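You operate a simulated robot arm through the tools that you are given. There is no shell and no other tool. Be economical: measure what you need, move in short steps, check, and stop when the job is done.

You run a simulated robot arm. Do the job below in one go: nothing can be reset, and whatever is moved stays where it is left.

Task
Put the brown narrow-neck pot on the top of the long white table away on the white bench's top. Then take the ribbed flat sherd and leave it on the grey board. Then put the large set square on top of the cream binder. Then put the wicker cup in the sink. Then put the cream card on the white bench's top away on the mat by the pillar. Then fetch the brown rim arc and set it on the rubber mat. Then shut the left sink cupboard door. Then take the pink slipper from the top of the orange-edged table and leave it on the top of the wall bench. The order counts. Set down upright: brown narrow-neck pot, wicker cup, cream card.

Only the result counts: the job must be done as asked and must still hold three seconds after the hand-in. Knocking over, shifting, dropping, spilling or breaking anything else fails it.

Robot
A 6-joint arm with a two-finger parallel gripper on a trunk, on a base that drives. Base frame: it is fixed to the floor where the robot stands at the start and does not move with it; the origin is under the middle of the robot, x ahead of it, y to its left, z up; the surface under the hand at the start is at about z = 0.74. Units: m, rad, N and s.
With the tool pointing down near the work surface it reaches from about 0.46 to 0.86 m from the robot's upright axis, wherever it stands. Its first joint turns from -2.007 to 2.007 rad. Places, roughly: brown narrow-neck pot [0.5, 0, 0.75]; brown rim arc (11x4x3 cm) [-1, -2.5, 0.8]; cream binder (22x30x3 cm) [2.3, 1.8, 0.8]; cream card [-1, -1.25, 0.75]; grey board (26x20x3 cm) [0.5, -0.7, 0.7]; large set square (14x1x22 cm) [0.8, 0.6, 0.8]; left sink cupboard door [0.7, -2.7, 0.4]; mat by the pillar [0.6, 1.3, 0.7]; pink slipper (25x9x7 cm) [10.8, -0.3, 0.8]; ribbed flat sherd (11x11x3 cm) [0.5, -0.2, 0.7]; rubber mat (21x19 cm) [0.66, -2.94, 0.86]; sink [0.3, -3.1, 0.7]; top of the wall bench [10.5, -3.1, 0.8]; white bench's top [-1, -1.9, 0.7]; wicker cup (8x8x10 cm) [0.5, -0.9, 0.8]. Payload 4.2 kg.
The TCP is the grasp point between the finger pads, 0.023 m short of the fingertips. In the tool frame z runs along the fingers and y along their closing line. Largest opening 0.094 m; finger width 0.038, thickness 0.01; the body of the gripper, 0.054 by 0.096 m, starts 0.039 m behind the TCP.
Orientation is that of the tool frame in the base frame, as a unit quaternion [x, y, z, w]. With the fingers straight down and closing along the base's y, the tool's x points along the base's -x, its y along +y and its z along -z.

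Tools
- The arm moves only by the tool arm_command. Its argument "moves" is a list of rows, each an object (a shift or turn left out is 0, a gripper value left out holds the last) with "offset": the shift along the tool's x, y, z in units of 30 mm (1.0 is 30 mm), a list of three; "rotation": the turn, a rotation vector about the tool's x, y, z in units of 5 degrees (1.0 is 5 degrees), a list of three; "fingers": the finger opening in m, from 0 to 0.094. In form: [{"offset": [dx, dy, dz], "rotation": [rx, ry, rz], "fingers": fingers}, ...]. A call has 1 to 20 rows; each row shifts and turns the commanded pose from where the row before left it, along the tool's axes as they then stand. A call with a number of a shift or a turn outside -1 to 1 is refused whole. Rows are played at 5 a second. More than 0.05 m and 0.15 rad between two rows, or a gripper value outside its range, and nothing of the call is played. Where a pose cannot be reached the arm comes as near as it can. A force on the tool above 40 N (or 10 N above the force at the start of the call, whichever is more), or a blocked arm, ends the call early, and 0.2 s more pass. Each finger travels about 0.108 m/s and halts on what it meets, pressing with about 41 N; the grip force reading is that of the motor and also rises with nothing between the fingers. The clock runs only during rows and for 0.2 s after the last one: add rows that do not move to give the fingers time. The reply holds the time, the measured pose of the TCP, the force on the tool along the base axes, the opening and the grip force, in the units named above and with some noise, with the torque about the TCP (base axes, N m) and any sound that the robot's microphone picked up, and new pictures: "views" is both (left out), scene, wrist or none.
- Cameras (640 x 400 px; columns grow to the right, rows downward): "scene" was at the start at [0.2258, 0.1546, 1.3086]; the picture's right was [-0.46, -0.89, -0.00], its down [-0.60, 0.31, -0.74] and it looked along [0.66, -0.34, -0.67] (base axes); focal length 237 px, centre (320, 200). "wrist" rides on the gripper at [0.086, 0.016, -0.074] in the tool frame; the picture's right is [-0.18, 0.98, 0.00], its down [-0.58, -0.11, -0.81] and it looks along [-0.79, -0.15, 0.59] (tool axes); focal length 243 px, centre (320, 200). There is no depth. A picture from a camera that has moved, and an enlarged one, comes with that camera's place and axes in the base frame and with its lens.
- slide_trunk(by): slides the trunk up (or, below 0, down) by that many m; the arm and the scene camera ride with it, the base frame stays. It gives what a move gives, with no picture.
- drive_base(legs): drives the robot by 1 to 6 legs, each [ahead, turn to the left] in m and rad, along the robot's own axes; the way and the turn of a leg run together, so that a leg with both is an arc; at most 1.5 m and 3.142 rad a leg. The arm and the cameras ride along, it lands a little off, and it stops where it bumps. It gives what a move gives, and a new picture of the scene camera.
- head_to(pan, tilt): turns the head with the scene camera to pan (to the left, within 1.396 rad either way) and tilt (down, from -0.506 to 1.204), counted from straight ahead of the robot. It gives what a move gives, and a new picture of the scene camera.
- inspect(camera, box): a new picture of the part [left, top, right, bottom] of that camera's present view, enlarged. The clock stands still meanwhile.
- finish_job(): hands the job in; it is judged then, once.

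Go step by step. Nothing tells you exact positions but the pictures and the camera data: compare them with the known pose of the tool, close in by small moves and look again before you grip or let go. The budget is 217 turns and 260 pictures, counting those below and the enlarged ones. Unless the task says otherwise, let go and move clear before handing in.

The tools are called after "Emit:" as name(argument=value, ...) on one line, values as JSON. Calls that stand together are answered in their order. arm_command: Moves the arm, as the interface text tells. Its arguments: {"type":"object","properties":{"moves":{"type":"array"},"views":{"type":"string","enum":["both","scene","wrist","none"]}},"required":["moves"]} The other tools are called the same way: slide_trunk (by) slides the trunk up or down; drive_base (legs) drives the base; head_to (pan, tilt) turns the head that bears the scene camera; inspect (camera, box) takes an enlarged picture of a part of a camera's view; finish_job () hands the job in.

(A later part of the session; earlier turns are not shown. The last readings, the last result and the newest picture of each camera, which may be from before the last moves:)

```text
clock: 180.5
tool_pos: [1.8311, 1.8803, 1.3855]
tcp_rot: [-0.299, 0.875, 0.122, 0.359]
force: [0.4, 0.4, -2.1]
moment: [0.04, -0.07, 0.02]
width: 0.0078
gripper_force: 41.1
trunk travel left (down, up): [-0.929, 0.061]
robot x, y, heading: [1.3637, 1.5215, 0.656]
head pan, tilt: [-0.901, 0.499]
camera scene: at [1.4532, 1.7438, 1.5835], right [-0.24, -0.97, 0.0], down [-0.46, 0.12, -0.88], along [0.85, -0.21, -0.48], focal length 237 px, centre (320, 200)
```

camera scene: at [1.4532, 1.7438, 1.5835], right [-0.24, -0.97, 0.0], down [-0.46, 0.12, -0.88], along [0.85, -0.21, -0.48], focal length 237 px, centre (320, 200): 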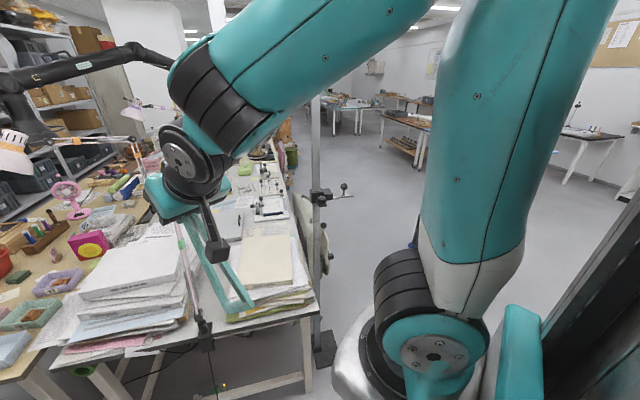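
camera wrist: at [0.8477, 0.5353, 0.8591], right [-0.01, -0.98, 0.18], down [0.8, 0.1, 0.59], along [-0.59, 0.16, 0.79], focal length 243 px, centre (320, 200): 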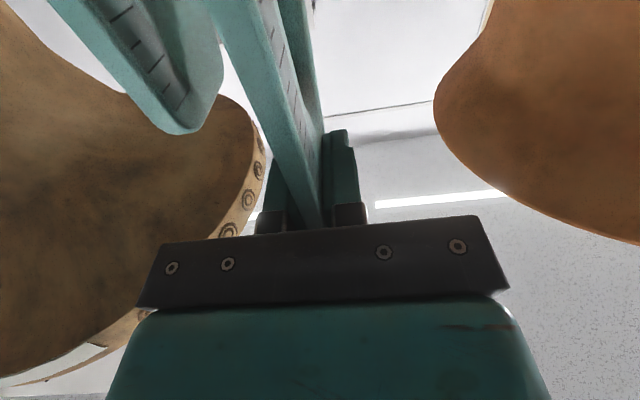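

Now I see the square hanging below the hand, the pole at (2.33, 1.50), and the lamp left of the binder. I'll turn right, then arc in toward the binder between them.

Emit:
drive_base(legs=[[0, -0.65], [0.12, 0.42], [0.1, -0.12]])

Emit:
head_to(pan=-0.2, tilt=0.65)

```text
clock: 184.7
tool_pos: [2.1338, 1.7646, 1.3866]
tcp_rot: [-0.146, 0.913, 0.059, 0.375]
force: [0.5, 0.2, -0.9]
moment: [0.01, -0.08, 0.02]
width: 0.0079
gripper_force: 41.3
trunk travel left (down, up): [-0.929, 0.061]
robot x, y, heading: [1.5694, 1.5889, 0.308]
head pan, tilt: [-0.901, 0.499]
camera scene: at [1.7328, 1.7624, 1.5835], right [-0.56, -0.83, 0.0], down [-0.4, 0.27, -0.88], along [0.73, -0.49, -0.48], focal length 237 px, centre (320, 200)
```

scene: 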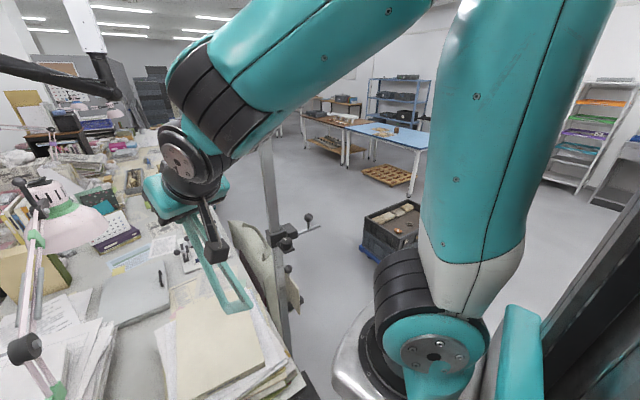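

```text
clock: 185.7
tool_pos: [2.1335, 1.7654, 1.385]
tcp_rot: [-0.147, 0.913, 0.06, 0.375]
force: [0.1, 0.9, -1.6]
moment: [0.02, -0.08, 0.03]
width: 0.008
gripper_force: 40.6
trunk travel left (down, up): [-0.929, 0.061]
robot x, y, heading: [1.5704, 1.5829, 0.312]
head pan, tilt: [-0.201, 0.649]
camera scene: at [1.7439, 1.8225, 1.5701], right [0.11, -0.99, 0.0], down [-0.6, -0.07, -0.8], along [0.79, 0.09, -0.6], focal length 237 px, centre (320, 200)
```

scene: 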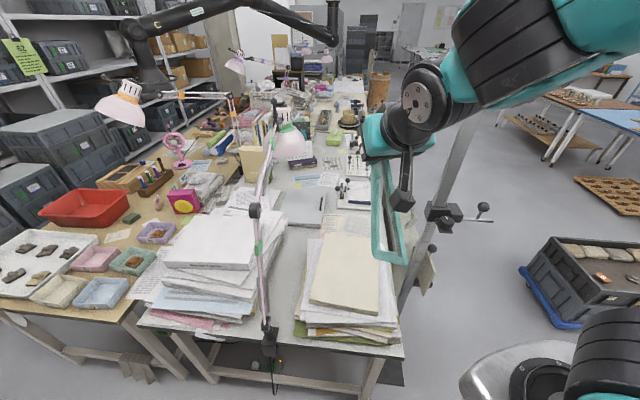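

I have a clear view now: lamp elbow left, pole right, binder between. I'll shift the load to y ≈ 1.855 and yaw it straight, staying high.

Emit:
arm_command(moves=[{"offset": [0.25, 0.9, -0.25]}, {"offset": [0.25, 0.9, -0.25]}, {"offset": [0.25, 0.9, -0.25]}, {"offset": [0.25, 0.9, -0.25]}, {"rotation": [0.84, 0, 0.84]}, {"rotation": [0.84, 0, 0.84]}, {"rotation": [0.84, 0, 0.84]}, {}], views="scene")

```text
clock: 187.5
tool_pos: [2.0576, 1.8553, 1.3853]
tcp_rot: [-0.003, 0.925, -0.001, 0.38]
force: [0.1, -0.4, -2.0]
moment: [-0.02, -0.07, 0.04]
width: 0.0081
gripper_force: 41.1
trunk travel left (down, up): [-0.929, 0.061]
robot x, y, heading: [1.5711, 1.5845, 0.308]
head pan, tilt: [-0.201, 0.649]
camera scene: at [1.7438, 1.8227, 1.5701], right [0.11, -0.99, 0.0], down [-0.6, -0.07, -0.8], along [0.79, 0.09, -0.6], focal length 237 px, centre (320, 200)
```

scene: 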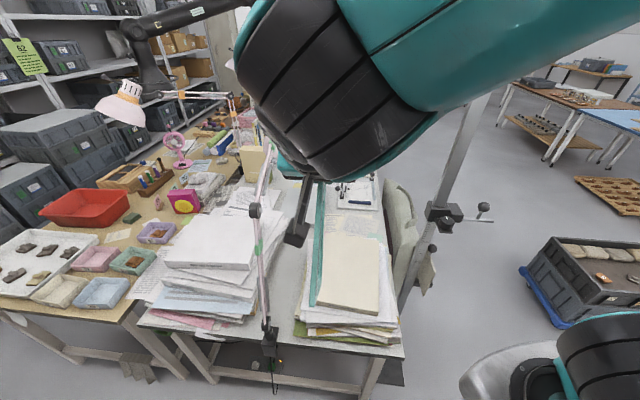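

Aligned. I'll now roll the tool 90° so the plate's long side swings to the right (−y) over the binder side.

Emit:
arm_command(moves=[{"rotation": [0, 0, -1]}, {"rotation": [0, 0, -1]}, {"rotation": [0, 0, -1]}, {"rotation": [0, 0, -1]}, {"rotation": [0, 0, -1]}, {"rotation": [0, 0, -1]}, {"rotation": [0, 0, -1]}, {"rotation": [0, 0, -1]}, {"rotation": [0, 0, -1]}, {"rotation": [0, 0, -1]}, {"rotation": [0, 0, -1]}, {"rotation": [0, 0, -1]}, {"rotation": [0, 0, -1]}, {"rotation": [0, 0, -1]}, {"rotation": [0, 0, -1]}, {"rotation": [0, 0, -1]}, {"rotation": [0, 0, -1]}, {"rotation": [0, 0, -1]}, {}], views="both")

```text
clock: 191.5
tool_pos: [2.0601, 1.8547, 1.3848]
tcp_rot: [0.657, -0.651, 0.269, -0.269]
force: [-0.5, -0.1, -1.8]
moment: [0.13, 0.07, -0.02]
width: 0.0074
gripper_force: 41.1
trunk travel left (down, up): [-0.929, 0.061]
robot x, y, heading: [1.5727, 1.5843, 0.311]
head pan, tilt: [-0.201, 0.649]
camera scene: at [1.7438, 1.8226, 1.5701], right [0.11, -0.99, 0.0], down [-0.6, -0.07, -0.8], along [0.79, 0.09, -0.6], focal length 237 px, centre (320, 200)
camera wrist: at [1.9957, 1.7674, 1.4283], right [-0.7, 0.18, -0.69], down [-0.49, 0.58, 0.65], along [0.52, 0.8, -0.32], focal length 243 px, centre (320, 200)
```

scene: 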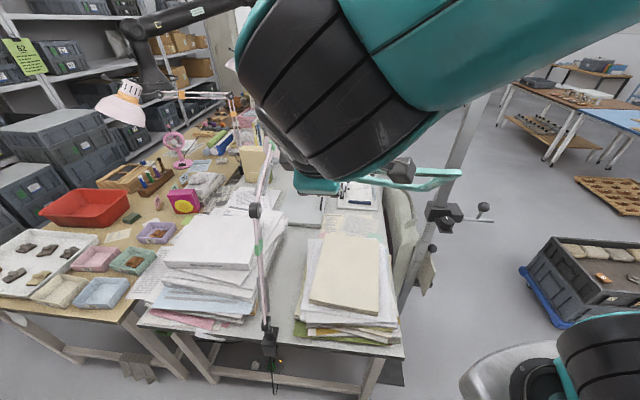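
wrist: 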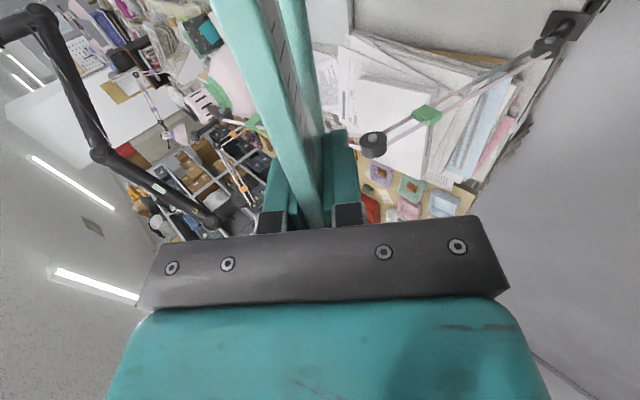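

The roll worked; the lamp elbow is at (2.18, 2.035, 1.19). Next I'll pitch up to 20° below level and move forward over the binder.

Emit:
arm_command(moves=[{"rotation": [1, 0, 0]}, {"rotation": [1, 0, 0]}, {"rotation": [1, 0, 0]}, {"rotation": [1, 0, 0]}, {"rotation": [1, 0, 0]}, {"offset": [0, -0.3, 0.83]}, {"offset": [0, -0.3, 0.83]}, {"offset": [0, -0.3, 0.83]}, {"offset": [0, -0.3, 0.83]}, {"offset": [0, -0.3, 0.83]}, {"offset": [0, -0.3, 0.83]}, {}], views="both")

```text
clock: 194.1
tool_pos: [2.2189, 1.8556, 1.3845]
tcp_rot: [0.583, -0.578, 0.404, -0.404]
force: [0.2, -0.2, -1.4]
moment: [0.12, 0.03, 0.0]
width: 0.0078
gripper_force: 41.0
trunk travel left (down, up): [-0.929, 0.061]
robot x, y, heading: [1.5727, 1.5833, 0.309]
head pan, tilt: [-0.201, 0.649]
camera scene: at [1.744, 1.8226, 1.5701], right [0.11, -0.99, 0.0], down [-0.6, -0.07, -0.8], along [0.79, 0.09, -0.6], focal length 237 px, centre (320, 200)
camera wrist: at [2.1433, 1.7687, 1.3959], right [-0.34, 0.18, -0.92], down [-0.72, 0.58, 0.38], along [0.6, 0.8, -0.07], focal length 243 px, centre (320, 200)
```

scene: 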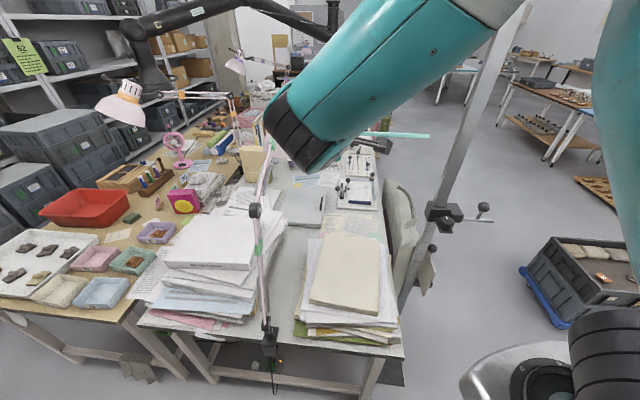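
wrist: 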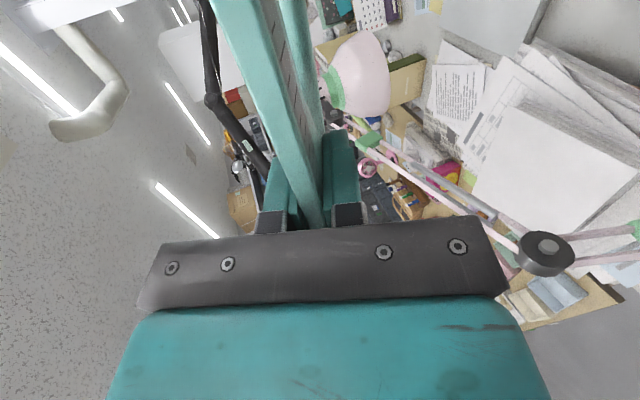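

Clear of both the lamp (y ≈ 2.03) and the pole block (y ≈ 1.52). I'll lower with the trunk.

Emit:
slide_trunk(by=-0.2)

Emit:
slide_trunk(by=-0.2)

Emit:
head_to(pan=-0.3, tilt=0.5)

Emit:
inspect(camera="wrist", box=[0, 0, 640, 400])

```text
clock: 196.3
tool_pos: [2.2191, 1.8551, 1.1848]
tcp_rot: [0.583, -0.578, 0.404, -0.404]
force: [-0.1, 0.5, -1.0]
moment: [0.14, 0.02, 0.01]
width: 0.0077
gripper_force: 41.5
trunk travel left (down, up): [-0.729, 0.261]
robot x, y, heading: [1.5708, 1.579, 0.309]
head pan, tilt: [-0.201, 0.649]
```

```text
clock: 198.5
tool_pos: [2.2173, 1.8559, 0.9853]
tcp_rot: [0.583, -0.577, 0.404, -0.405]
force: [1.0, 0.1, -1.4]
moment: [0.16, 0.05, -0.01]
width: 0.0077
gripper_force: 40.9
trunk travel left (down, up): [-0.529, 0.461]
robot x, y, heading: [1.5732, 1.5862, 0.311]
head pan, tilt: [-0.201, 0.649]
```

```text
clock: 199.2
tool_pos: [2.2184, 1.8569, 0.9838]
tcp_rot: [0.583, -0.578, 0.403, -0.404]
force: [0.1, -0.1, -1.0]
moment: [0.13, 0.02, -0.02]
width: 0.0075
gripper_force: 40.9
trunk travel left (down, up): [-0.529, 0.461]
robot x, y, heading: [1.575, 1.5834, 0.315]
head pan, tilt: [-0.3, 0.499]
camera scene: at [1.7485, 1.8141, 1.1834], right [0.01, -1.0, 0.0], down [-0.48, -0.01, -0.88], along [0.88, 0.01, -0.48], focal length 237 px, centre (320, 200)
```

scene: 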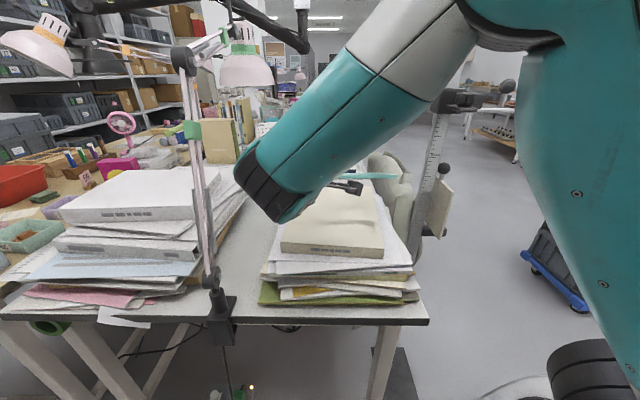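

```text
1.00 times, centred on (320, 200) of wrist (not enlarged: the box is as wide or as high as the picture)
camera zoom: at [2.1429, 1.7686, 0.996], right [-0.34, 0.18, -0.92], down [-0.72, 0.58, 0.38], along [0.6, 0.8, -0.07], focal length 243 px, centre (320, 200)
```

zoom: 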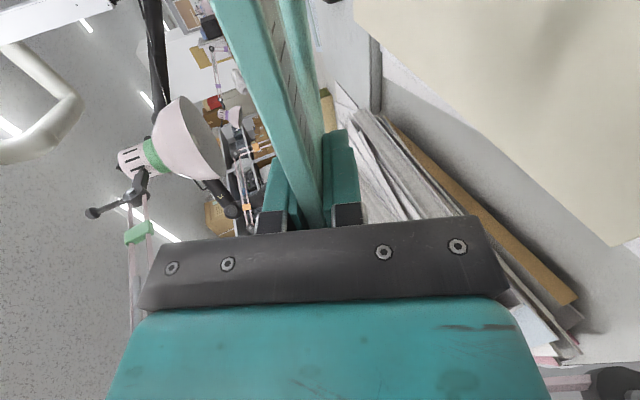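

Emit:
slide_trunk(by=-0.055)

Emit:
arm_command(moves=[{"offset": [0, 0.28, 0.1]}, {"offset": [0, 0.19, 0.07]}, {"offset": [0, 0.1, 0.04]}, {}], views="both")

```text
clock: 200.1
tool_pos: [2.2194, 1.8559, 0.9292]
tcp_rot: [0.583, -0.577, 0.404, -0.405]
force: [0.4, -0.8, -0.6]
moment: [0.15, 0.04, 0.02]
width: 0.0078
gripper_force: 40.9
trunk travel left (down, up): [-0.474, 0.516]
robot x, y, heading: [1.5733, 1.5778, 0.307]
head pan, tilt: [-0.3, 0.499]
```

```text
clock: 201.1
tool_pos: [2.2183, 1.8551, 0.9112]
tcp_rot: [0.583, -0.578, 0.403, -0.404]
force: [0.2, -0.3, -2.4]
moment: [0.18, 0.04, -0.01]
width: 0.0077
gripper_force: 41.1
trunk travel left (down, up): [-0.474, 0.516]
robot x, y, heading: [1.5726, 1.5815, 0.31]
head pan, tilt: [-0.3, 0.499]
camera scene: at [1.7485, 1.8141, 1.1285], right [0.01, -1.0, 0.0], down [-0.48, 0.0, -0.88], along [0.88, 0.01, -0.48], focal length 237 px, centre (320, 200)
camera wrist: at [2.1425, 1.7683, 0.9228], right [-0.34, 0.18, -0.92], down [-0.72, 0.58, 0.38], along [0.6, 0.8, -0.07], focal length 243 px, centre (320, 200)
```

scene: 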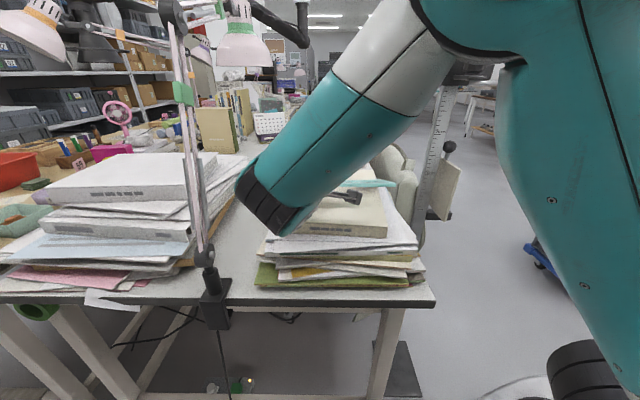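
wrist: 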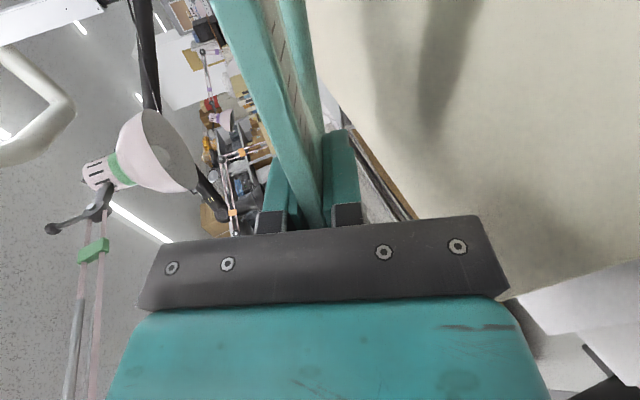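

Emit:
arm_command(moves=[{"offset": [0, 0.1, 0.035]}, {"offset": [0, 0.1, 0.035]}, {"offset": [0, 0.1, 0.035]}, {"offset": [0, 0.1, 0.035]}, {}], views="none")

Emit:
inspect(camera="wrist", box=[0, 0, 640, 400])

```text
clock: 202.3
tool_pos: [2.2181, 1.8561, 0.9]
tcp_rot: [0.583, -0.577, 0.404, -0.406]
force: [-2.2, 0.3, 9.0]
moment: [-1.8, -1.02, -0.52]
width: 0.0081
gripper_force: 41.2
trunk travel left (down, up): [-0.474, 0.516]
robot x, y, heading: [1.5731, 1.583, 0.31]
head pan, tilt: [-0.3, 0.499]
```

```text
1.00 times, centred on (320, 200) of wrist (not enlarged: the box is as wide or as high as the picture)
camera zoom: at [2.1424, 1.7685, 0.9107], right [-0.34, 0.18, -0.92], down [-0.72, 0.58, 0.38], along [0.6, 0.8, -0.07], focal length 243 px, centre (320, 200)
```

zoom: 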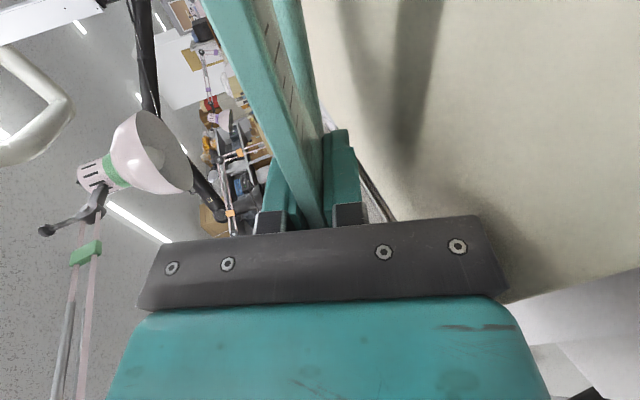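

The far corner touches the binder. I'll open moderately and withdraw horizontally.

Emit:
arm_command(moves=[{"fingers": 0.025}, {"fingers": 0.045}, {}, {}, {}], views="wrist")

```text
clock: 203.5
tool_pos: [2.2186, 1.8558, 0.8991]
tcp_rot: [0.583, -0.578, 0.403, -0.405]
force: [3.5, 0.8, 8.5]
moment: [0.15, -0.29, 0.0]
width: 0.0408
gripper_force: 0.0
trunk travel left (down, up): [-0.474, 0.516]
robot x, y, heading: [1.5757, 1.5863, 0.309]
head pan, tilt: [-0.3, 0.499]
camera wrist: at [2.1427, 1.7684, 0.9103], right [-0.34, 0.18, -0.92], down [-0.72, 0.58, 0.38], along [0.6, 0.8, -0.07], focal length 243 px, centre (320, 200)
```

wrist: 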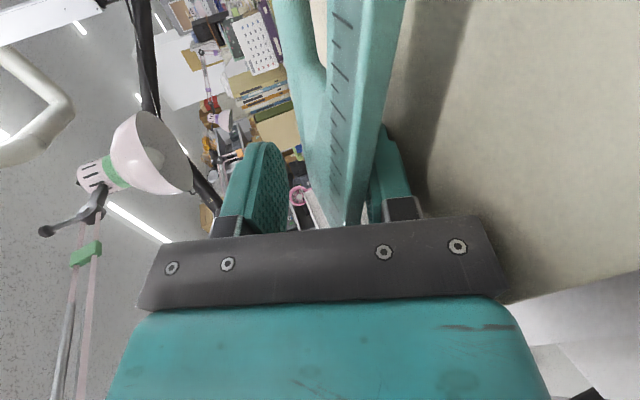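

The lower finger just touches the binder. I'll rise 3 mm and withdraw slowly.

Emit:
arm_command(moves=[{"offset": [0, -0.1, -0.035]}, {"offset": [0, 0.17, -0.47]}, {"offset": [0, 0.17, -0.47]}, {"offset": [0, 0.17, -0.47]}, {}], views="both")

```text
clock: 204.7
tool_pos: [2.1743, 1.8553, 0.9016]
tcp_rot: [0.583, -0.578, 0.404, -0.404]
force: [0.2, 0.1, -0.8]
moment: [0.01, 0.02, 0.01]
width: 0.0453
gripper_force: 0.7
trunk travel left (down, up): [-0.474, 0.516]
robot x, y, heading: [1.5717, 1.5838, 0.306]
head pan, tilt: [-0.3, 0.499]
camera scene: at [1.7485, 1.8141, 1.1285], right [0.01, -1.0, 0.0], down [-0.48, 0.0, -0.88], along [0.88, 0.01, -0.48], focal length 237 px, centre (320, 200)
camera wrist: at [2.0979, 1.7682, 0.9135], right [-0.34, 0.18, -0.92], down [-0.72, 0.58, 0.38], along [0.6, 0.8, -0.07], focal length 243 px, centre (320, 200)
```

scene: 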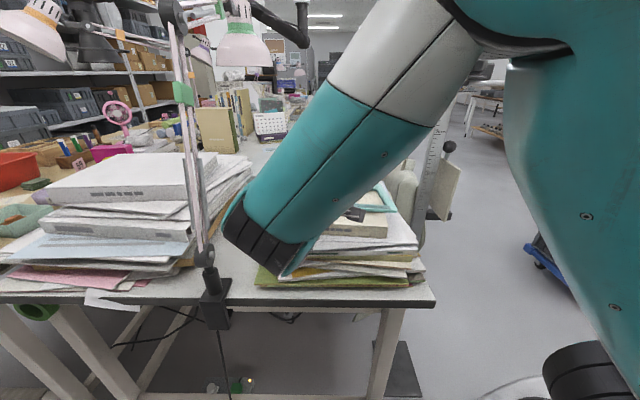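
wrist: 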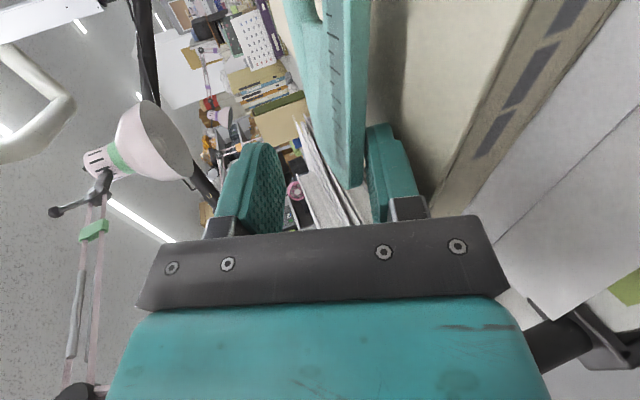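

Emit:
inspect(camera="wrist", box=[200, 0, 480, 240])

Emit:
inspect(camera="scene", box=[220, 150, 460, 300])

```text
1.67 times, centred on (340, 120) of wrist
camera zoom: at [2.0979, 1.7682, 0.9135], right [-0.34, 0.18, -0.92], down [-0.72, 0.58, 0.38], along [0.6, 0.8, -0.07], focal length 404 px, centre (287, 333)
```

zoom: 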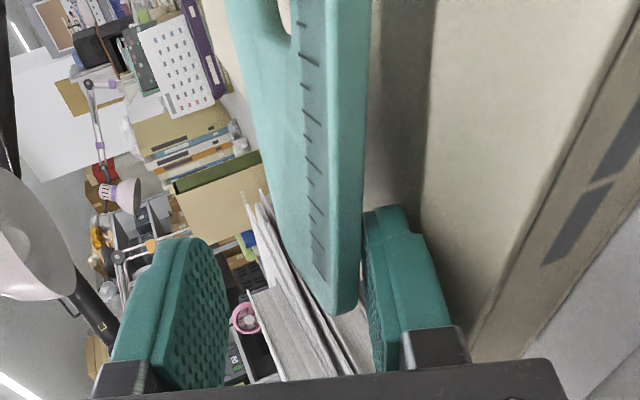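

```text
2.67 times, centred on (340, 225) of scene
camera zoom: at [1.7485, 1.8141, 1.1285], right [0.01, -1.0, 0.0], down [-0.48, 0.0, -0.88], along [0.88, 0.01, -0.48], focal length 633 px, centre (267, 133)
```

zoom: 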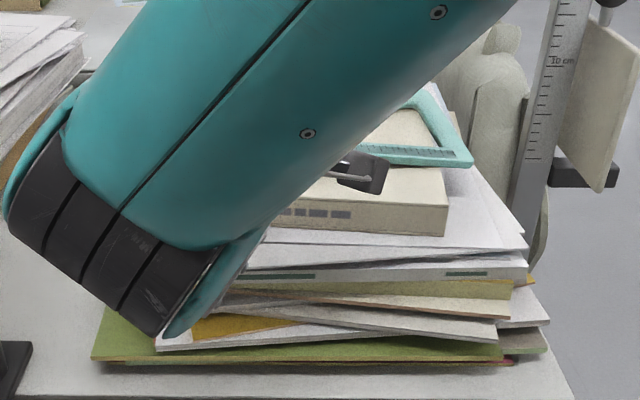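

The square lies on the binder with the finger still under its apex. I'll withdraw a further 2–3 cm.

Emit:
arm_command(moves=[{"offset": [0, 0.17, -0.47]}, {"offset": [0, 0.17, -0.47]}, {}], views="both")

```text
clock: 205.5
tool_pos: [2.1442, 1.855, 0.9011]
tcp_rot: [0.583, -0.578, 0.404, -0.404]
force: [-0.5, 0.5, 0.0]
moment: [0.03, 0.03, 0.02]
width: 0.0455
gripper_force: 0.6
trunk travel left (down, up): [-0.474, 0.516]
robot x, y, heading: [1.5722, 1.5789, 0.314]
head pan, tilt: [-0.3, 0.499]
camera scene: at [1.7485, 1.8141, 1.1285], right [0.01, -1.0, 0.0], down [-0.48, 0.0, -0.88], along [0.88, 0.01, -0.48], focal length 237 px, centre (320, 200)
camera wrist: at [2.0676, 1.7675, 0.9133], right [-0.34, 0.18, -0.92], down [-0.72, 0.58, 0.38], along [0.6, 0.8, -0.07], focal length 243 px, centre (320, 200)
```

scene: 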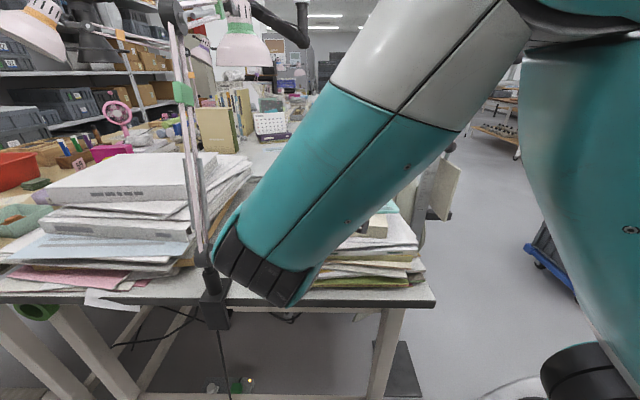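
wrist: 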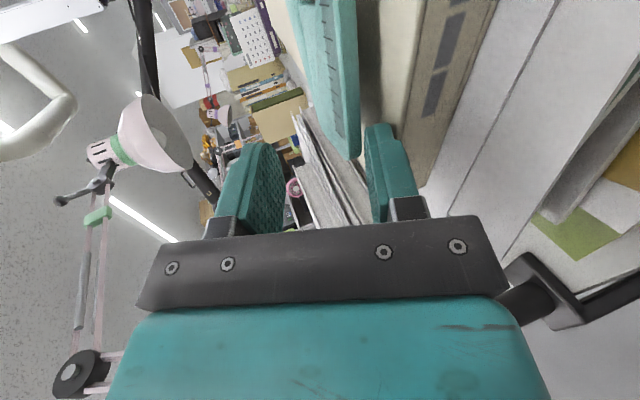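

Clean withdrawal so far. I'll finish it by backing the base a few centimetres, which also moves away from the lamp.

Emit:
drive_base(legs=[[-0.06, 0]])

Emit:
inspect(camera="wrist", box=[0, 0, 640, 400])

```text
clock: 206.5
tool_pos: [2.0863, 1.8365, 0.9021]
tcp_rot: [0.584, -0.577, 0.403, -0.405]
force: [0.2, 0.1, 0.0]
moment: [-0.04, 0.01, 0.0]
width: 0.0448
gripper_force: 0.0
trunk travel left (down, up): [-0.474, 0.516]
robot x, y, heading: [1.5132, 1.5631, 0.308]
head pan, tilt: [-0.3, 0.499]
camera scene: at [1.6915, 1.7957, 1.1285], right [0.01, -1.0, 0.0], down [-0.48, 0.0, -0.88], along [0.88, 0.01, -0.48], focal length 237 px, centre (320, 200)
```

scene: 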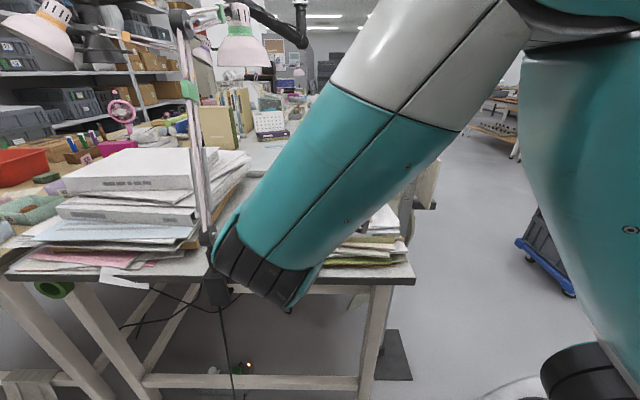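

```text
1.00 times, centred on (320, 200) of wrist (not enlarged: the box is as wide or as high as the picture)
camera zoom: at [2.0107, 1.749, 0.9134], right [-0.34, 0.18, -0.92], down [-0.72, 0.58, 0.38], along [0.6, 0.8, -0.07], focal length 243 px, centre (320, 200)
```

zoom: 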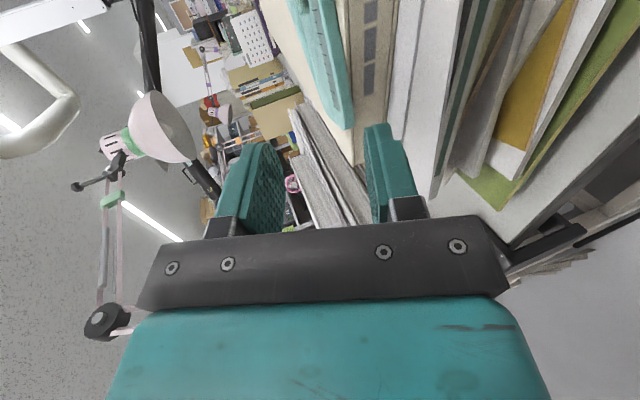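

The square is flat on the binder and the fingers are clear. I'll raise and look to confirm.

Emit:
drive_base(legs=[[-0.06, 0]])

Emit:
slide_trunk(by=0.4)

Emit:
head_to(pan=-0.3, tilt=0.7)

```text
clock: 207.5
tool_pos: [2.0297, 1.818, 0.9028]
tcp_rot: [0.583, -0.577, 0.404, -0.404]
force: [-0.2, 0.2, 0.3]
moment: [0.02, 0.03, -0.01]
width: 0.0449
gripper_force: 0.0
trunk travel left (down, up): [-0.474, 0.516]
robot x, y, heading: [1.4576, 1.5479, 0.308]
head pan, tilt: [-0.3, 0.499]
camera scene: at [1.6343, 1.7774, 1.1285], right [0.01, -1.0, 0.0], down [-0.48, 0.0, -0.88], along [0.88, 0.01, -0.48], focal length 237 px, centre (320, 200)
```

scene: 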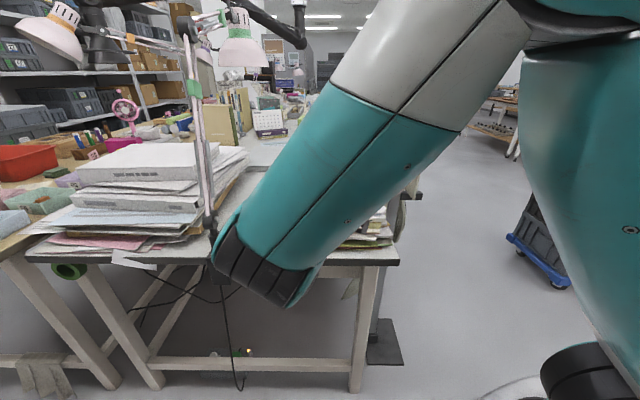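

```text
clock: 211.3
tool_pos: [2.0307, 1.8178, 1.3007]
tcp_rot: [0.583, -0.578, 0.404, -0.404]
force: [0.6, -0.4, 0.2]
moment: [0.01, -0.02, 0.03]
width: 0.0451
gripper_force: 0.1
trunk travel left (down, up): [-0.874, 0.116]
robot x, y, heading: [1.458, 1.5488, 0.312]
head pan, tilt: [-0.3, 0.499]
```

```text
clock: 212.0
tool_pos: [2.0295, 1.8181, 1.3011]
tcp_rot: [0.583, -0.578, 0.404, -0.404]
force: [0.5, 0.7, 0.4]
moment: [0.02, -0.01, -0.03]
width: 0.0451
gripper_force: 0.1
trunk travel left (down, up): [-0.874, 0.116]
robot x, y, heading: [1.4589, 1.5517, 0.31]
head pan, tilt: [-0.3, 0.7]
camera scene: at [1.6283, 1.7773, 1.5108], right [0.01, -1.0, 0.0], down [-0.64, -0.01, -0.77], along [0.77, 0.01, -0.64], focal length 237 px, centre (320, 200)
```

scene: 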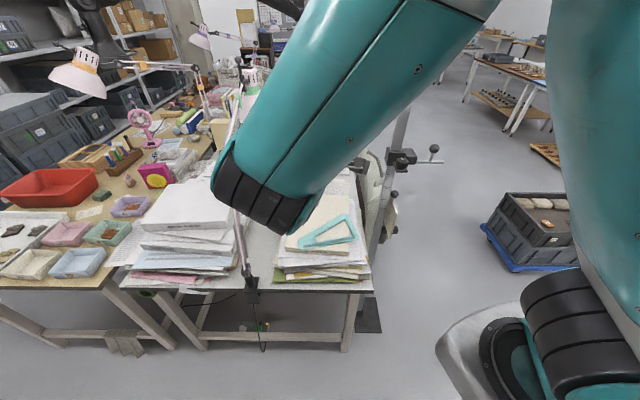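

The set square lies flat on the binder. Next is the wicker cup: I'll drive back south down the aisle.

Emit:
drive_base(legs=[[0, -1.85], [1.5, 0], [1.5, 0]])

Emit:
arm_command(moves=[{"rotation": [0, 0, 1]}, {"rotation": [0, 0, 1]}, {"rotation": [0, 0, 1]}, {"rotation": [0, 0, 1]}, {"rotation": [0, 0, 1]}, {"rotation": [0, 0, 1]}, {"rotation": [0, 0, 1]}, {"rotation": [0, 0, 1]}, {"rotation": [0, 0, 1]}, {"rotation": [0, 0, 1]}, {"rotation": [0, 0, 1]}, {"rotation": [0, 0, 1]}, {"rotation": [0, 0, 1]}, {"rotation": [0, 0, 1]}, {"rotation": [0, 0, 1]}, {"rotation": [0, 0, 1]}, {"rotation": [0, 0, 1]}, {"rotation": [0, 0, 1], "fingers": 0.094}, {}], views="none")

```text
clock: 231.0
tool_pos: [1.6273, -2.1016, 1.3022]
tcp_rot: [0.116, 0.813, -0.565, -0.083]
force: [0.2, 0.0, -0.1]
moment: [-0.02, 0.0, 0.01]
width: 0.0449
gripper_force: 0.0
trunk travel left (down, up): [-0.874, 0.116]
robot x, y, heading: [1.532, -1.4757, -1.553]
head pan, tilt: [-0.3, 0.7]
camera scene: at [1.7054, -1.7084, 1.5108], right [-0.96, 0.28, 0.0], down [0.18, 0.62, -0.76], along [-0.21, -0.73, -0.64], focal length 237 px, centre (320, 200)
```

scene: 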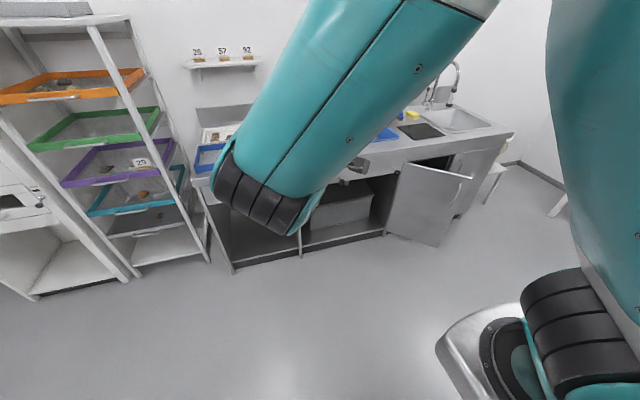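

```text
clock: 235.0
tool_pos: [1.6275, -2.1014, 1.3018]
tcp_rot: [0.657, 0.493, -0.457, 0.342]
force: [0.2, -0.2, 0.4]
moment: [0.03, -0.02, -0.05]
width: 0.094
gripper_force: 0.1
trunk travel left (down, up): [-0.874, 0.116]
robot x, y, heading: [1.5332, -1.4766, -1.551]
head pan, tilt: [-0.3, 0.7]
```

Emit:
arm_command(moves=[{"rotation": [0, 1, 0]}, {"rotation": [0, 1, 0]}, {"rotation": [0, 1, 0]}, {"rotation": [0, 1, 0]}, {"rotation": [0, 1, 0]}, {"rotation": [0, 1, 0]}, {"rotation": [0, 1, 0]}, {"rotation": [0, 1, 0]}, {"rotation": [0, 1, 0]}, {"rotation": [0, 1, 0]}, {"rotation": [0, 1, 0]}, {"rotation": [0, 1, 0]}, {"rotation": [0, 1, 0]}, {"rotation": [0, 1, 0]}, {"rotation": [0, 0, -0.9]}, {"rotation": [0, 0, -0.9]}, {"rotation": [0, 0, -0.9]}, {"rotation": [0, 0, -0.85]}, {}], views="none")

Emit:
drive_base(legs=[[0, -1.59], [1.03, 0], [0, -1.57]])

Emit:
head_to(pan=0.0, tilt=0.8)

```text
clock: 239.0
tool_pos: [1.6264, -2.1024, 1.3012]
tcp_rot: [0.697, 0.717, 0.002, -0.003]
force: [-0.1, 0.4, -0.7]
moment: [0.04, 0.04, 0.0]
width: 0.0941
gripper_force: 0.0
trunk travel left (down, up): [-0.874, 0.116]
robot x, y, heading: [1.5314, -1.4739, -1.553]
head pan, tilt: [-0.3, 0.7]
```

```text
clock: 251.9
tool_pos: [0.4079, -0.8654, 1.3028]
tcp_rot: [0.72, -0.694, 0.002, 0.002]
force: [0.6, 0.1, -0.5]
moment: [0.01, 0.0, -0.03]
width: 0.0937
gripper_force: 0.1
trunk travel left (down, up): [-0.874, 0.116]
robot x, y, heading: [0.512, -1.488, 1.601]
head pan, tilt: [-0.3, 0.7]
camera scene: at [0.3355, -1.2643, 1.5108], right [0.96, -0.26, 0.0], down [-0.17, -0.62, -0.76], along [0.2, 0.74, -0.64], focal length 237 px, centre (320, 200)
```

scene: 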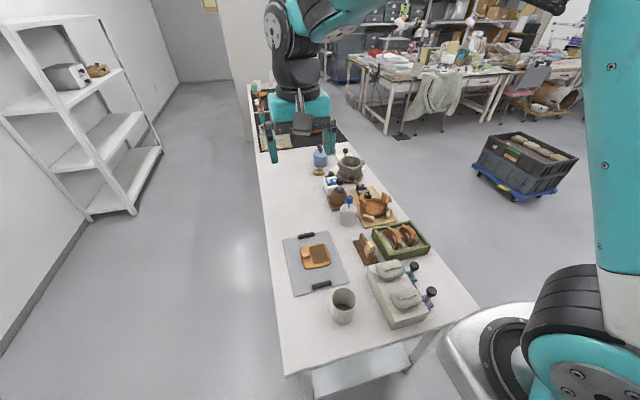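

```text
clock: 252.7
tool_pos: [0.4085, -0.8657, 1.3022]
tcp_rot: [0.721, -0.693, 0.002, 0.002]
force: [0.1, 0.8, -0.5]
moment: [-0.06, -0.03, -0.01]
width: 0.0943
gripper_force: 0.1
trunk travel left (down, up): [-0.874, 0.116]
robot x, y, heading: [0.5103, -1.4878, 1.602]
head pan, tilt: [0.0, 0.799]
camera scene: at [0.3105, -1.2656, 1.5026], right [1.0, 0.03, 0.0], down [0.02, -0.72, -0.7], along [-0.02, 0.7, -0.72], focal length 237 px, centre (320, 200)
```

scene: 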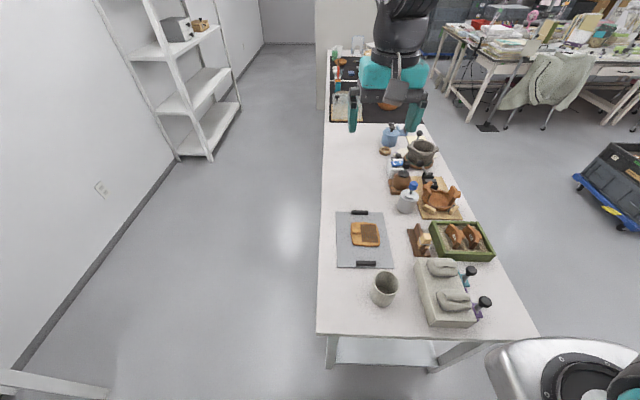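

The cup is near (0.495, −0.957), about 8 cm wide. I'll move above it and lower for a precise look.

Emit:
arm_command(moves=[{"offset": [0.76, -0.72, 0]}, {"offset": [0.76, -0.72, 0]}, {"offset": [0.76, -0.72, 0]}, {"offset": [0.76, -0.72, 0]}, {}], views="none")

Emit:
slide_trunk(by=-0.3)

Emit:
inspect(camera="wrist", box=[0, 0, 640, 400])

Emit:
inspect(camera="scene", box=[300, 160, 540, 310])

```text
clock: 253.9
tool_pos: [0.4977, -0.9539, 1.3036]
tcp_rot: [0.72, -0.694, 0.003, 0.002]
force: [-0.5, 0.0, -0.4]
moment: [0.0, 0.04, 0.0]
width: 0.0937
gripper_force: 0.1
trunk travel left (down, up): [-0.874, 0.116]
robot x, y, heading: [0.5145, -1.4921, 1.603]
head pan, tilt: [0.0, 0.799]
```

```text
clock: 256.9
tool_pos: [0.4986, -0.9534, 1.0034]
tcp_rot: [0.721, -0.693, 0.003, 0.002]
force: [-0.1, -1.1, 0.3]
moment: [0.03, 0.01, 0.01]
width: 0.0937
gripper_force: 0.1
trunk travel left (down, up): [-0.574, 0.416]
robot x, y, heading: [0.5115, -1.488, 1.608]
head pan, tilt: [0.0, 0.799]
```

```text
1.00 times, centred on (320, 200) of wrist (not enlarged: the box is as wide or as high as the picture)
camera zoom: at [0.4842, -1.0411, 1.0788], right [-0.99, 0.15, 0.0], down [0.08, 0.59, 0.8], along [0.12, 0.79, -0.6], focal length 243 px, centre (320, 200)
```

zoom: 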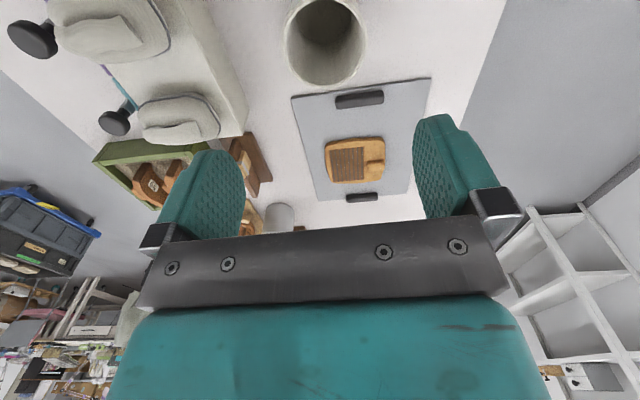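

```text
2.67 times, centred on (420, 235) of scene
camera zoom: at [0.3105, -1.2656, 1.2026], right [1.0, 0.03, 0.0], down [0.02, -0.72, -0.7], along [-0.02, 0.7, -0.72], focal length 633 px, centre (53, 107)
```

zoom: 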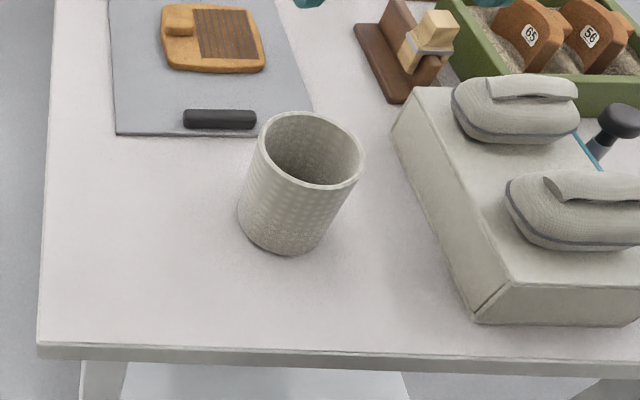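

The cup centre is (0.494, −0.953). I'll correct 4 mm and descend to just above the rim for a check.

Emit:
arm_command(moves=[{"offset": [0, 0.15, 0.8]}, {"offset": [0, 0, 0.9]}, {"offset": [0, 0, 0.9]}, {"offset": [0, 0, 0.9]}, {"offset": [0, 0, 0.8]}, {}], views="wrist")

Emit:
inspect(camera="scene", box=[300, 130, 480, 280])

```text
clock: 258.3
tool_pos: [0.4934, -0.9565, 0.8744]
tcp_rot: [0.721, -0.693, 0.003, 0.001]
force: [-0.6, -0.6, -0.1]
moment: [0.02, 0.01, -0.01]
width: 0.0939
gripper_force: 0.2
trunk travel left (down, up): [-0.574, 0.416]
robot x, y, heading: [0.5131, -1.4932, 1.605]
head pan, tilt: [0.0, 0.799]
camera wrist: at [0.4799, -1.0426, 0.9495], right [-0.99, 0.15, 0.0], down [0.09, 0.59, 0.8], along [0.12, 0.79, -0.6], focal length 243 px, centre (320, 200)
```

wrist: 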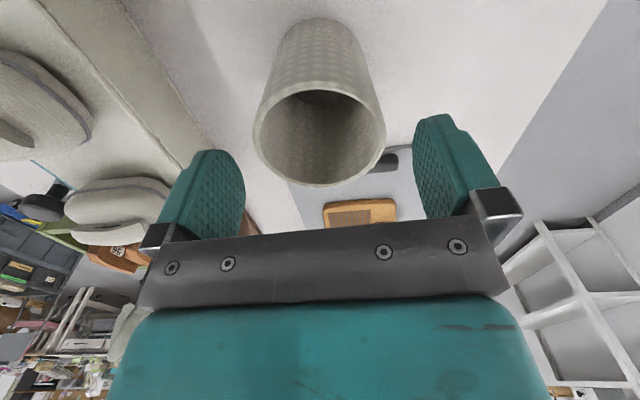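

```text
2.67 times, centred on (390, 205) of scene
camera zoom: at [0.3105, -1.2656, 1.2025], right [1.0, 0.03, 0.0], down [0.02, -0.72, -0.7], along [-0.02, 0.7, -0.72], focal length 633 px, centre (133, 187)
```

zoom: 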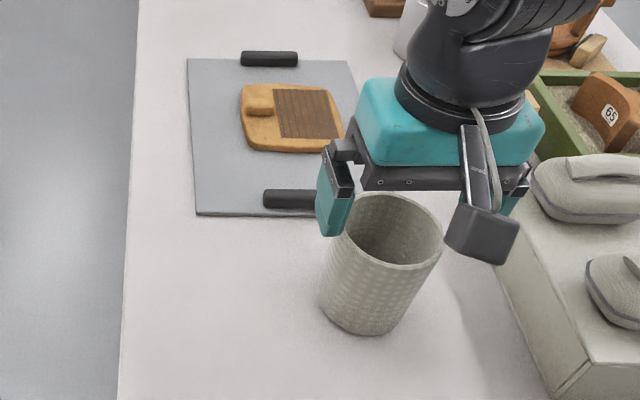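

Well aligned. I'll go down over the rim and close.

Emit:
arm_command(moves=[{"offset": [0.05, 0, 0.5]}, {"offset": [0, 0, 0.5]}, {"offset": [0, 0, 0.5]}, {"offset": [0, 0, 0.35]}, {}], views="wrist")

```text
clock: 259.5
tool_pos: [0.493, -0.956, 0.819]
tcp_rot: [0.72, -0.693, 0.002, 0.002]
force: [0.7, 0.3, -0.3]
moment: [0.06, -0.03, -0.01]
width: 0.0941
gripper_force: 0.1
trunk travel left (down, up): [-0.574, 0.416]
robot x, y, heading: [0.5156, -1.4918, 1.608]
head pan, tilt: [0.0, 0.799]
camera wrist: at [0.4797, -1.044, 0.8939], right [-0.99, 0.15, 0.0], down [0.09, 0.59, 0.8], along [0.12, 0.79, -0.6], focal length 243 px, centre (320, 200)
```

wrist: 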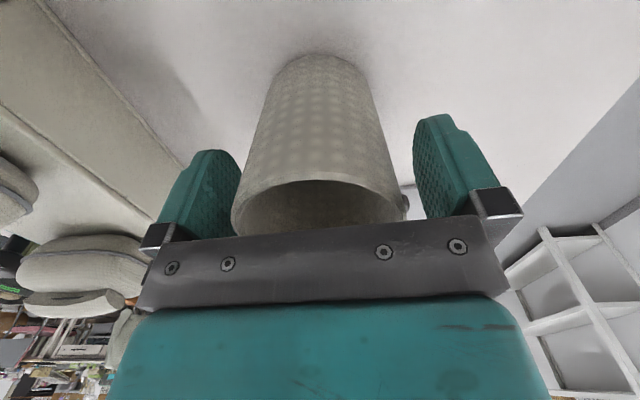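

Emit:
arm_command(moves=[{"fingers": 0.08}, {"fingers": 0.07}, {"fingers": 0.06}, {"fingers": 0.06}, {}, {"offset": [0, 0, -0.4]}, {"offset": [0, 0, -0.8]}, {"offset": [0, 0, -1]}, {}], views="both")

```text
clock: 261.5
tool_pos: [0.4939, -0.9562, 0.8849]
tcp_rot: [0.721, -0.693, 0.003, 0.002]
force: [0.4, 0.3, -0.9]
moment: [-0.02, 0.01, -0.01]
width: 0.074
gripper_force: 41.0
trunk travel left (down, up): [-0.574, 0.416]
robot x, y, heading: [0.5147, -1.4876, 1.602]
head pan, tilt: [0.0, 0.799]
camera scene: at [0.3105, -1.2655, 1.2025], right [1.0, 0.03, 0.0], down [0.02, -0.72, -0.7], along [-0.02, 0.7, -0.72], focal length 237 px, centre (320, 200)
camera wrist: at [0.48, -1.0432, 0.9603], right [-0.99, 0.15, 0.0], down [0.08, 0.59, 0.8], along [0.12, 0.79, -0.6], focal length 243 px, centre (320, 200)
```

scene: 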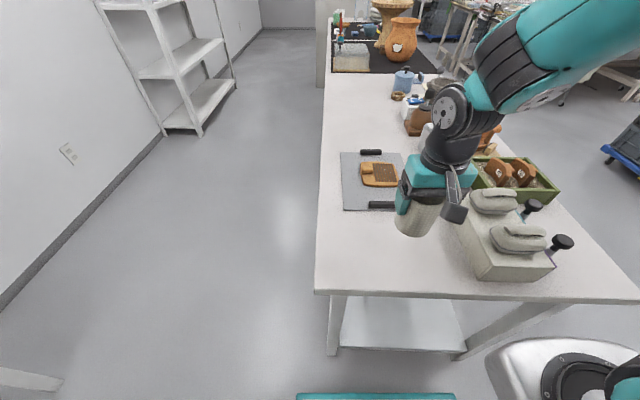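
wrist: 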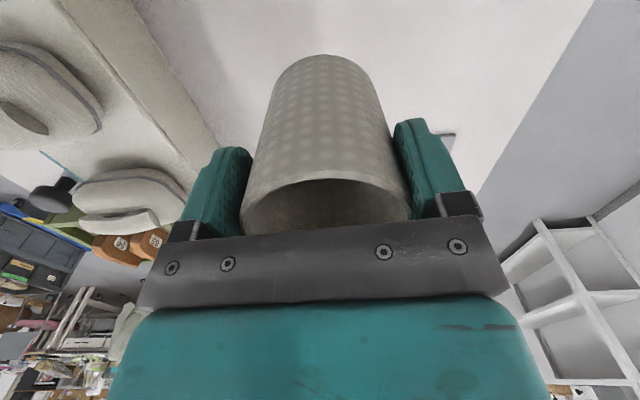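

The cup is held. I'll raise and turn around to face the sink.

Emit:
slide_trunk(by=0.35)

Emit:
drive_base(legs=[[0, -3.1]])

Emit:
head_to(pan=0.0, tilt=0.55)

```text
clock: 264.9
tool_pos: [0.4934, -0.9563, 1.2337]
tcp_rot: [0.72, -0.694, 0.002, 0.002]
force: [-0.8, -0.8, -1.8]
moment: [-0.01, 0.0, 0.01]
width: 0.0736
gripper_force: 40.6
trunk travel left (down, up): [-0.924, 0.066]
robot x, y, heading: [0.5124, -1.492, 1.601]
head pan, tilt: [0.0, 0.799]
```

```text
clock: 272.6
tool_pos: [0.5556, -2.0219, 1.2335]
tcp_rot: [0.677, 0.736, 0.002, -0.003]
force: [0.2, -0.1, -1.7]
moment: [0.04, 0.05, -0.02]
width: 0.0735
gripper_force: 40.7
trunk travel left (down, up): [-0.924, 0.066]
robot x, y, heading: [0.5138, -1.4873, -1.497]
head pan, tilt: [0.0, 0.799]
camera scene: at [0.7248, -1.7094, 1.5525], right [-1.0, -0.08, 0.0], down [-0.05, 0.71, -0.7], along [0.05, -0.7, -0.72], focal length 237 px, centre (320, 200)
```

scene: 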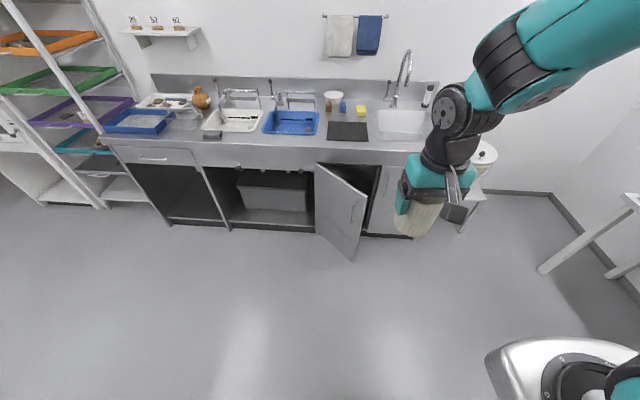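

```text
clock: 273.4
tool_pos: [0.5558, -2.0233, 1.2353]
tcp_rot: [0.678, 0.735, 0.002, -0.003]
force: [-1.1, 0.2, -1.7]
moment: [0.02, 0.01, -0.01]
width: 0.0733
gripper_force: 40.7
trunk travel left (down, up): [-0.924, 0.066]
robot x, y, heading: [0.5109, -1.4885, -1.499]
head pan, tilt: [0.0, 0.55]
camera scene: at [0.7254, -1.7185, 1.5739], right [-1.0, -0.07, 0.0], down [-0.04, 0.52, -0.85], along [0.06, -0.85, -0.52], focal length 237 px, centre (320, 200)
```

scene: 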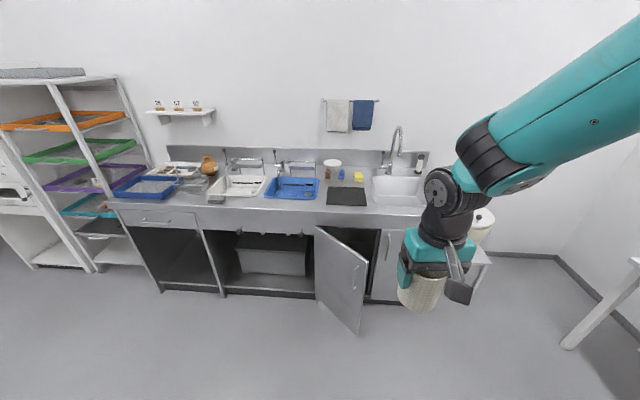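

Emit:
inspect(camera="scene", box=[290, 120, 450, 220])

Emit:
inspect(camera="scene", box=[290, 210, 420, 340])

```text
4.00 times, centred on (370, 170) of scene
camera zoom: at [0.7254, -1.7185, 1.5739], right [-1.0, -0.07, 0.0], down [-0.04, 0.52, -0.85], along [0.06, -0.85, -0.52], focal length 949 px, centre (120, 320)
```

zoom: 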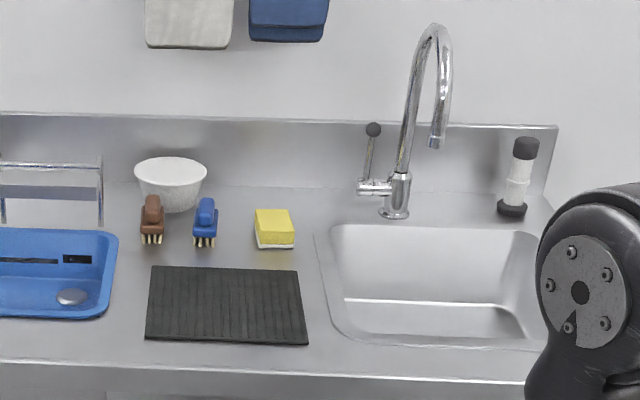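

```text
3.08 times, centred on (355, 275) of scene
camera zoom: at [0.7254, -1.7185, 1.5739], right [-1.0, -0.07, 0.0], down [-0.04, 0.52, -0.85], along [0.06, -0.85, -0.52], focal length 730 px, centre (212, -31)
```

zoom: 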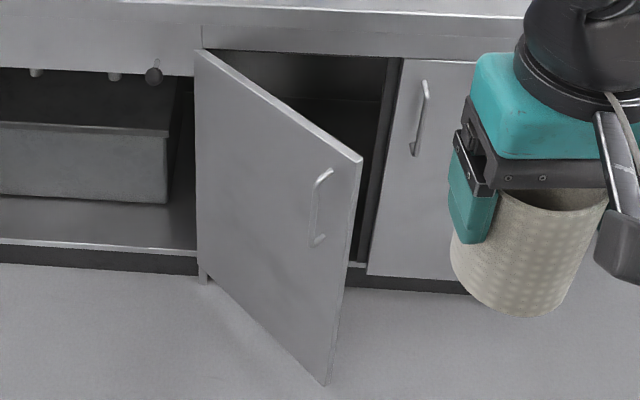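

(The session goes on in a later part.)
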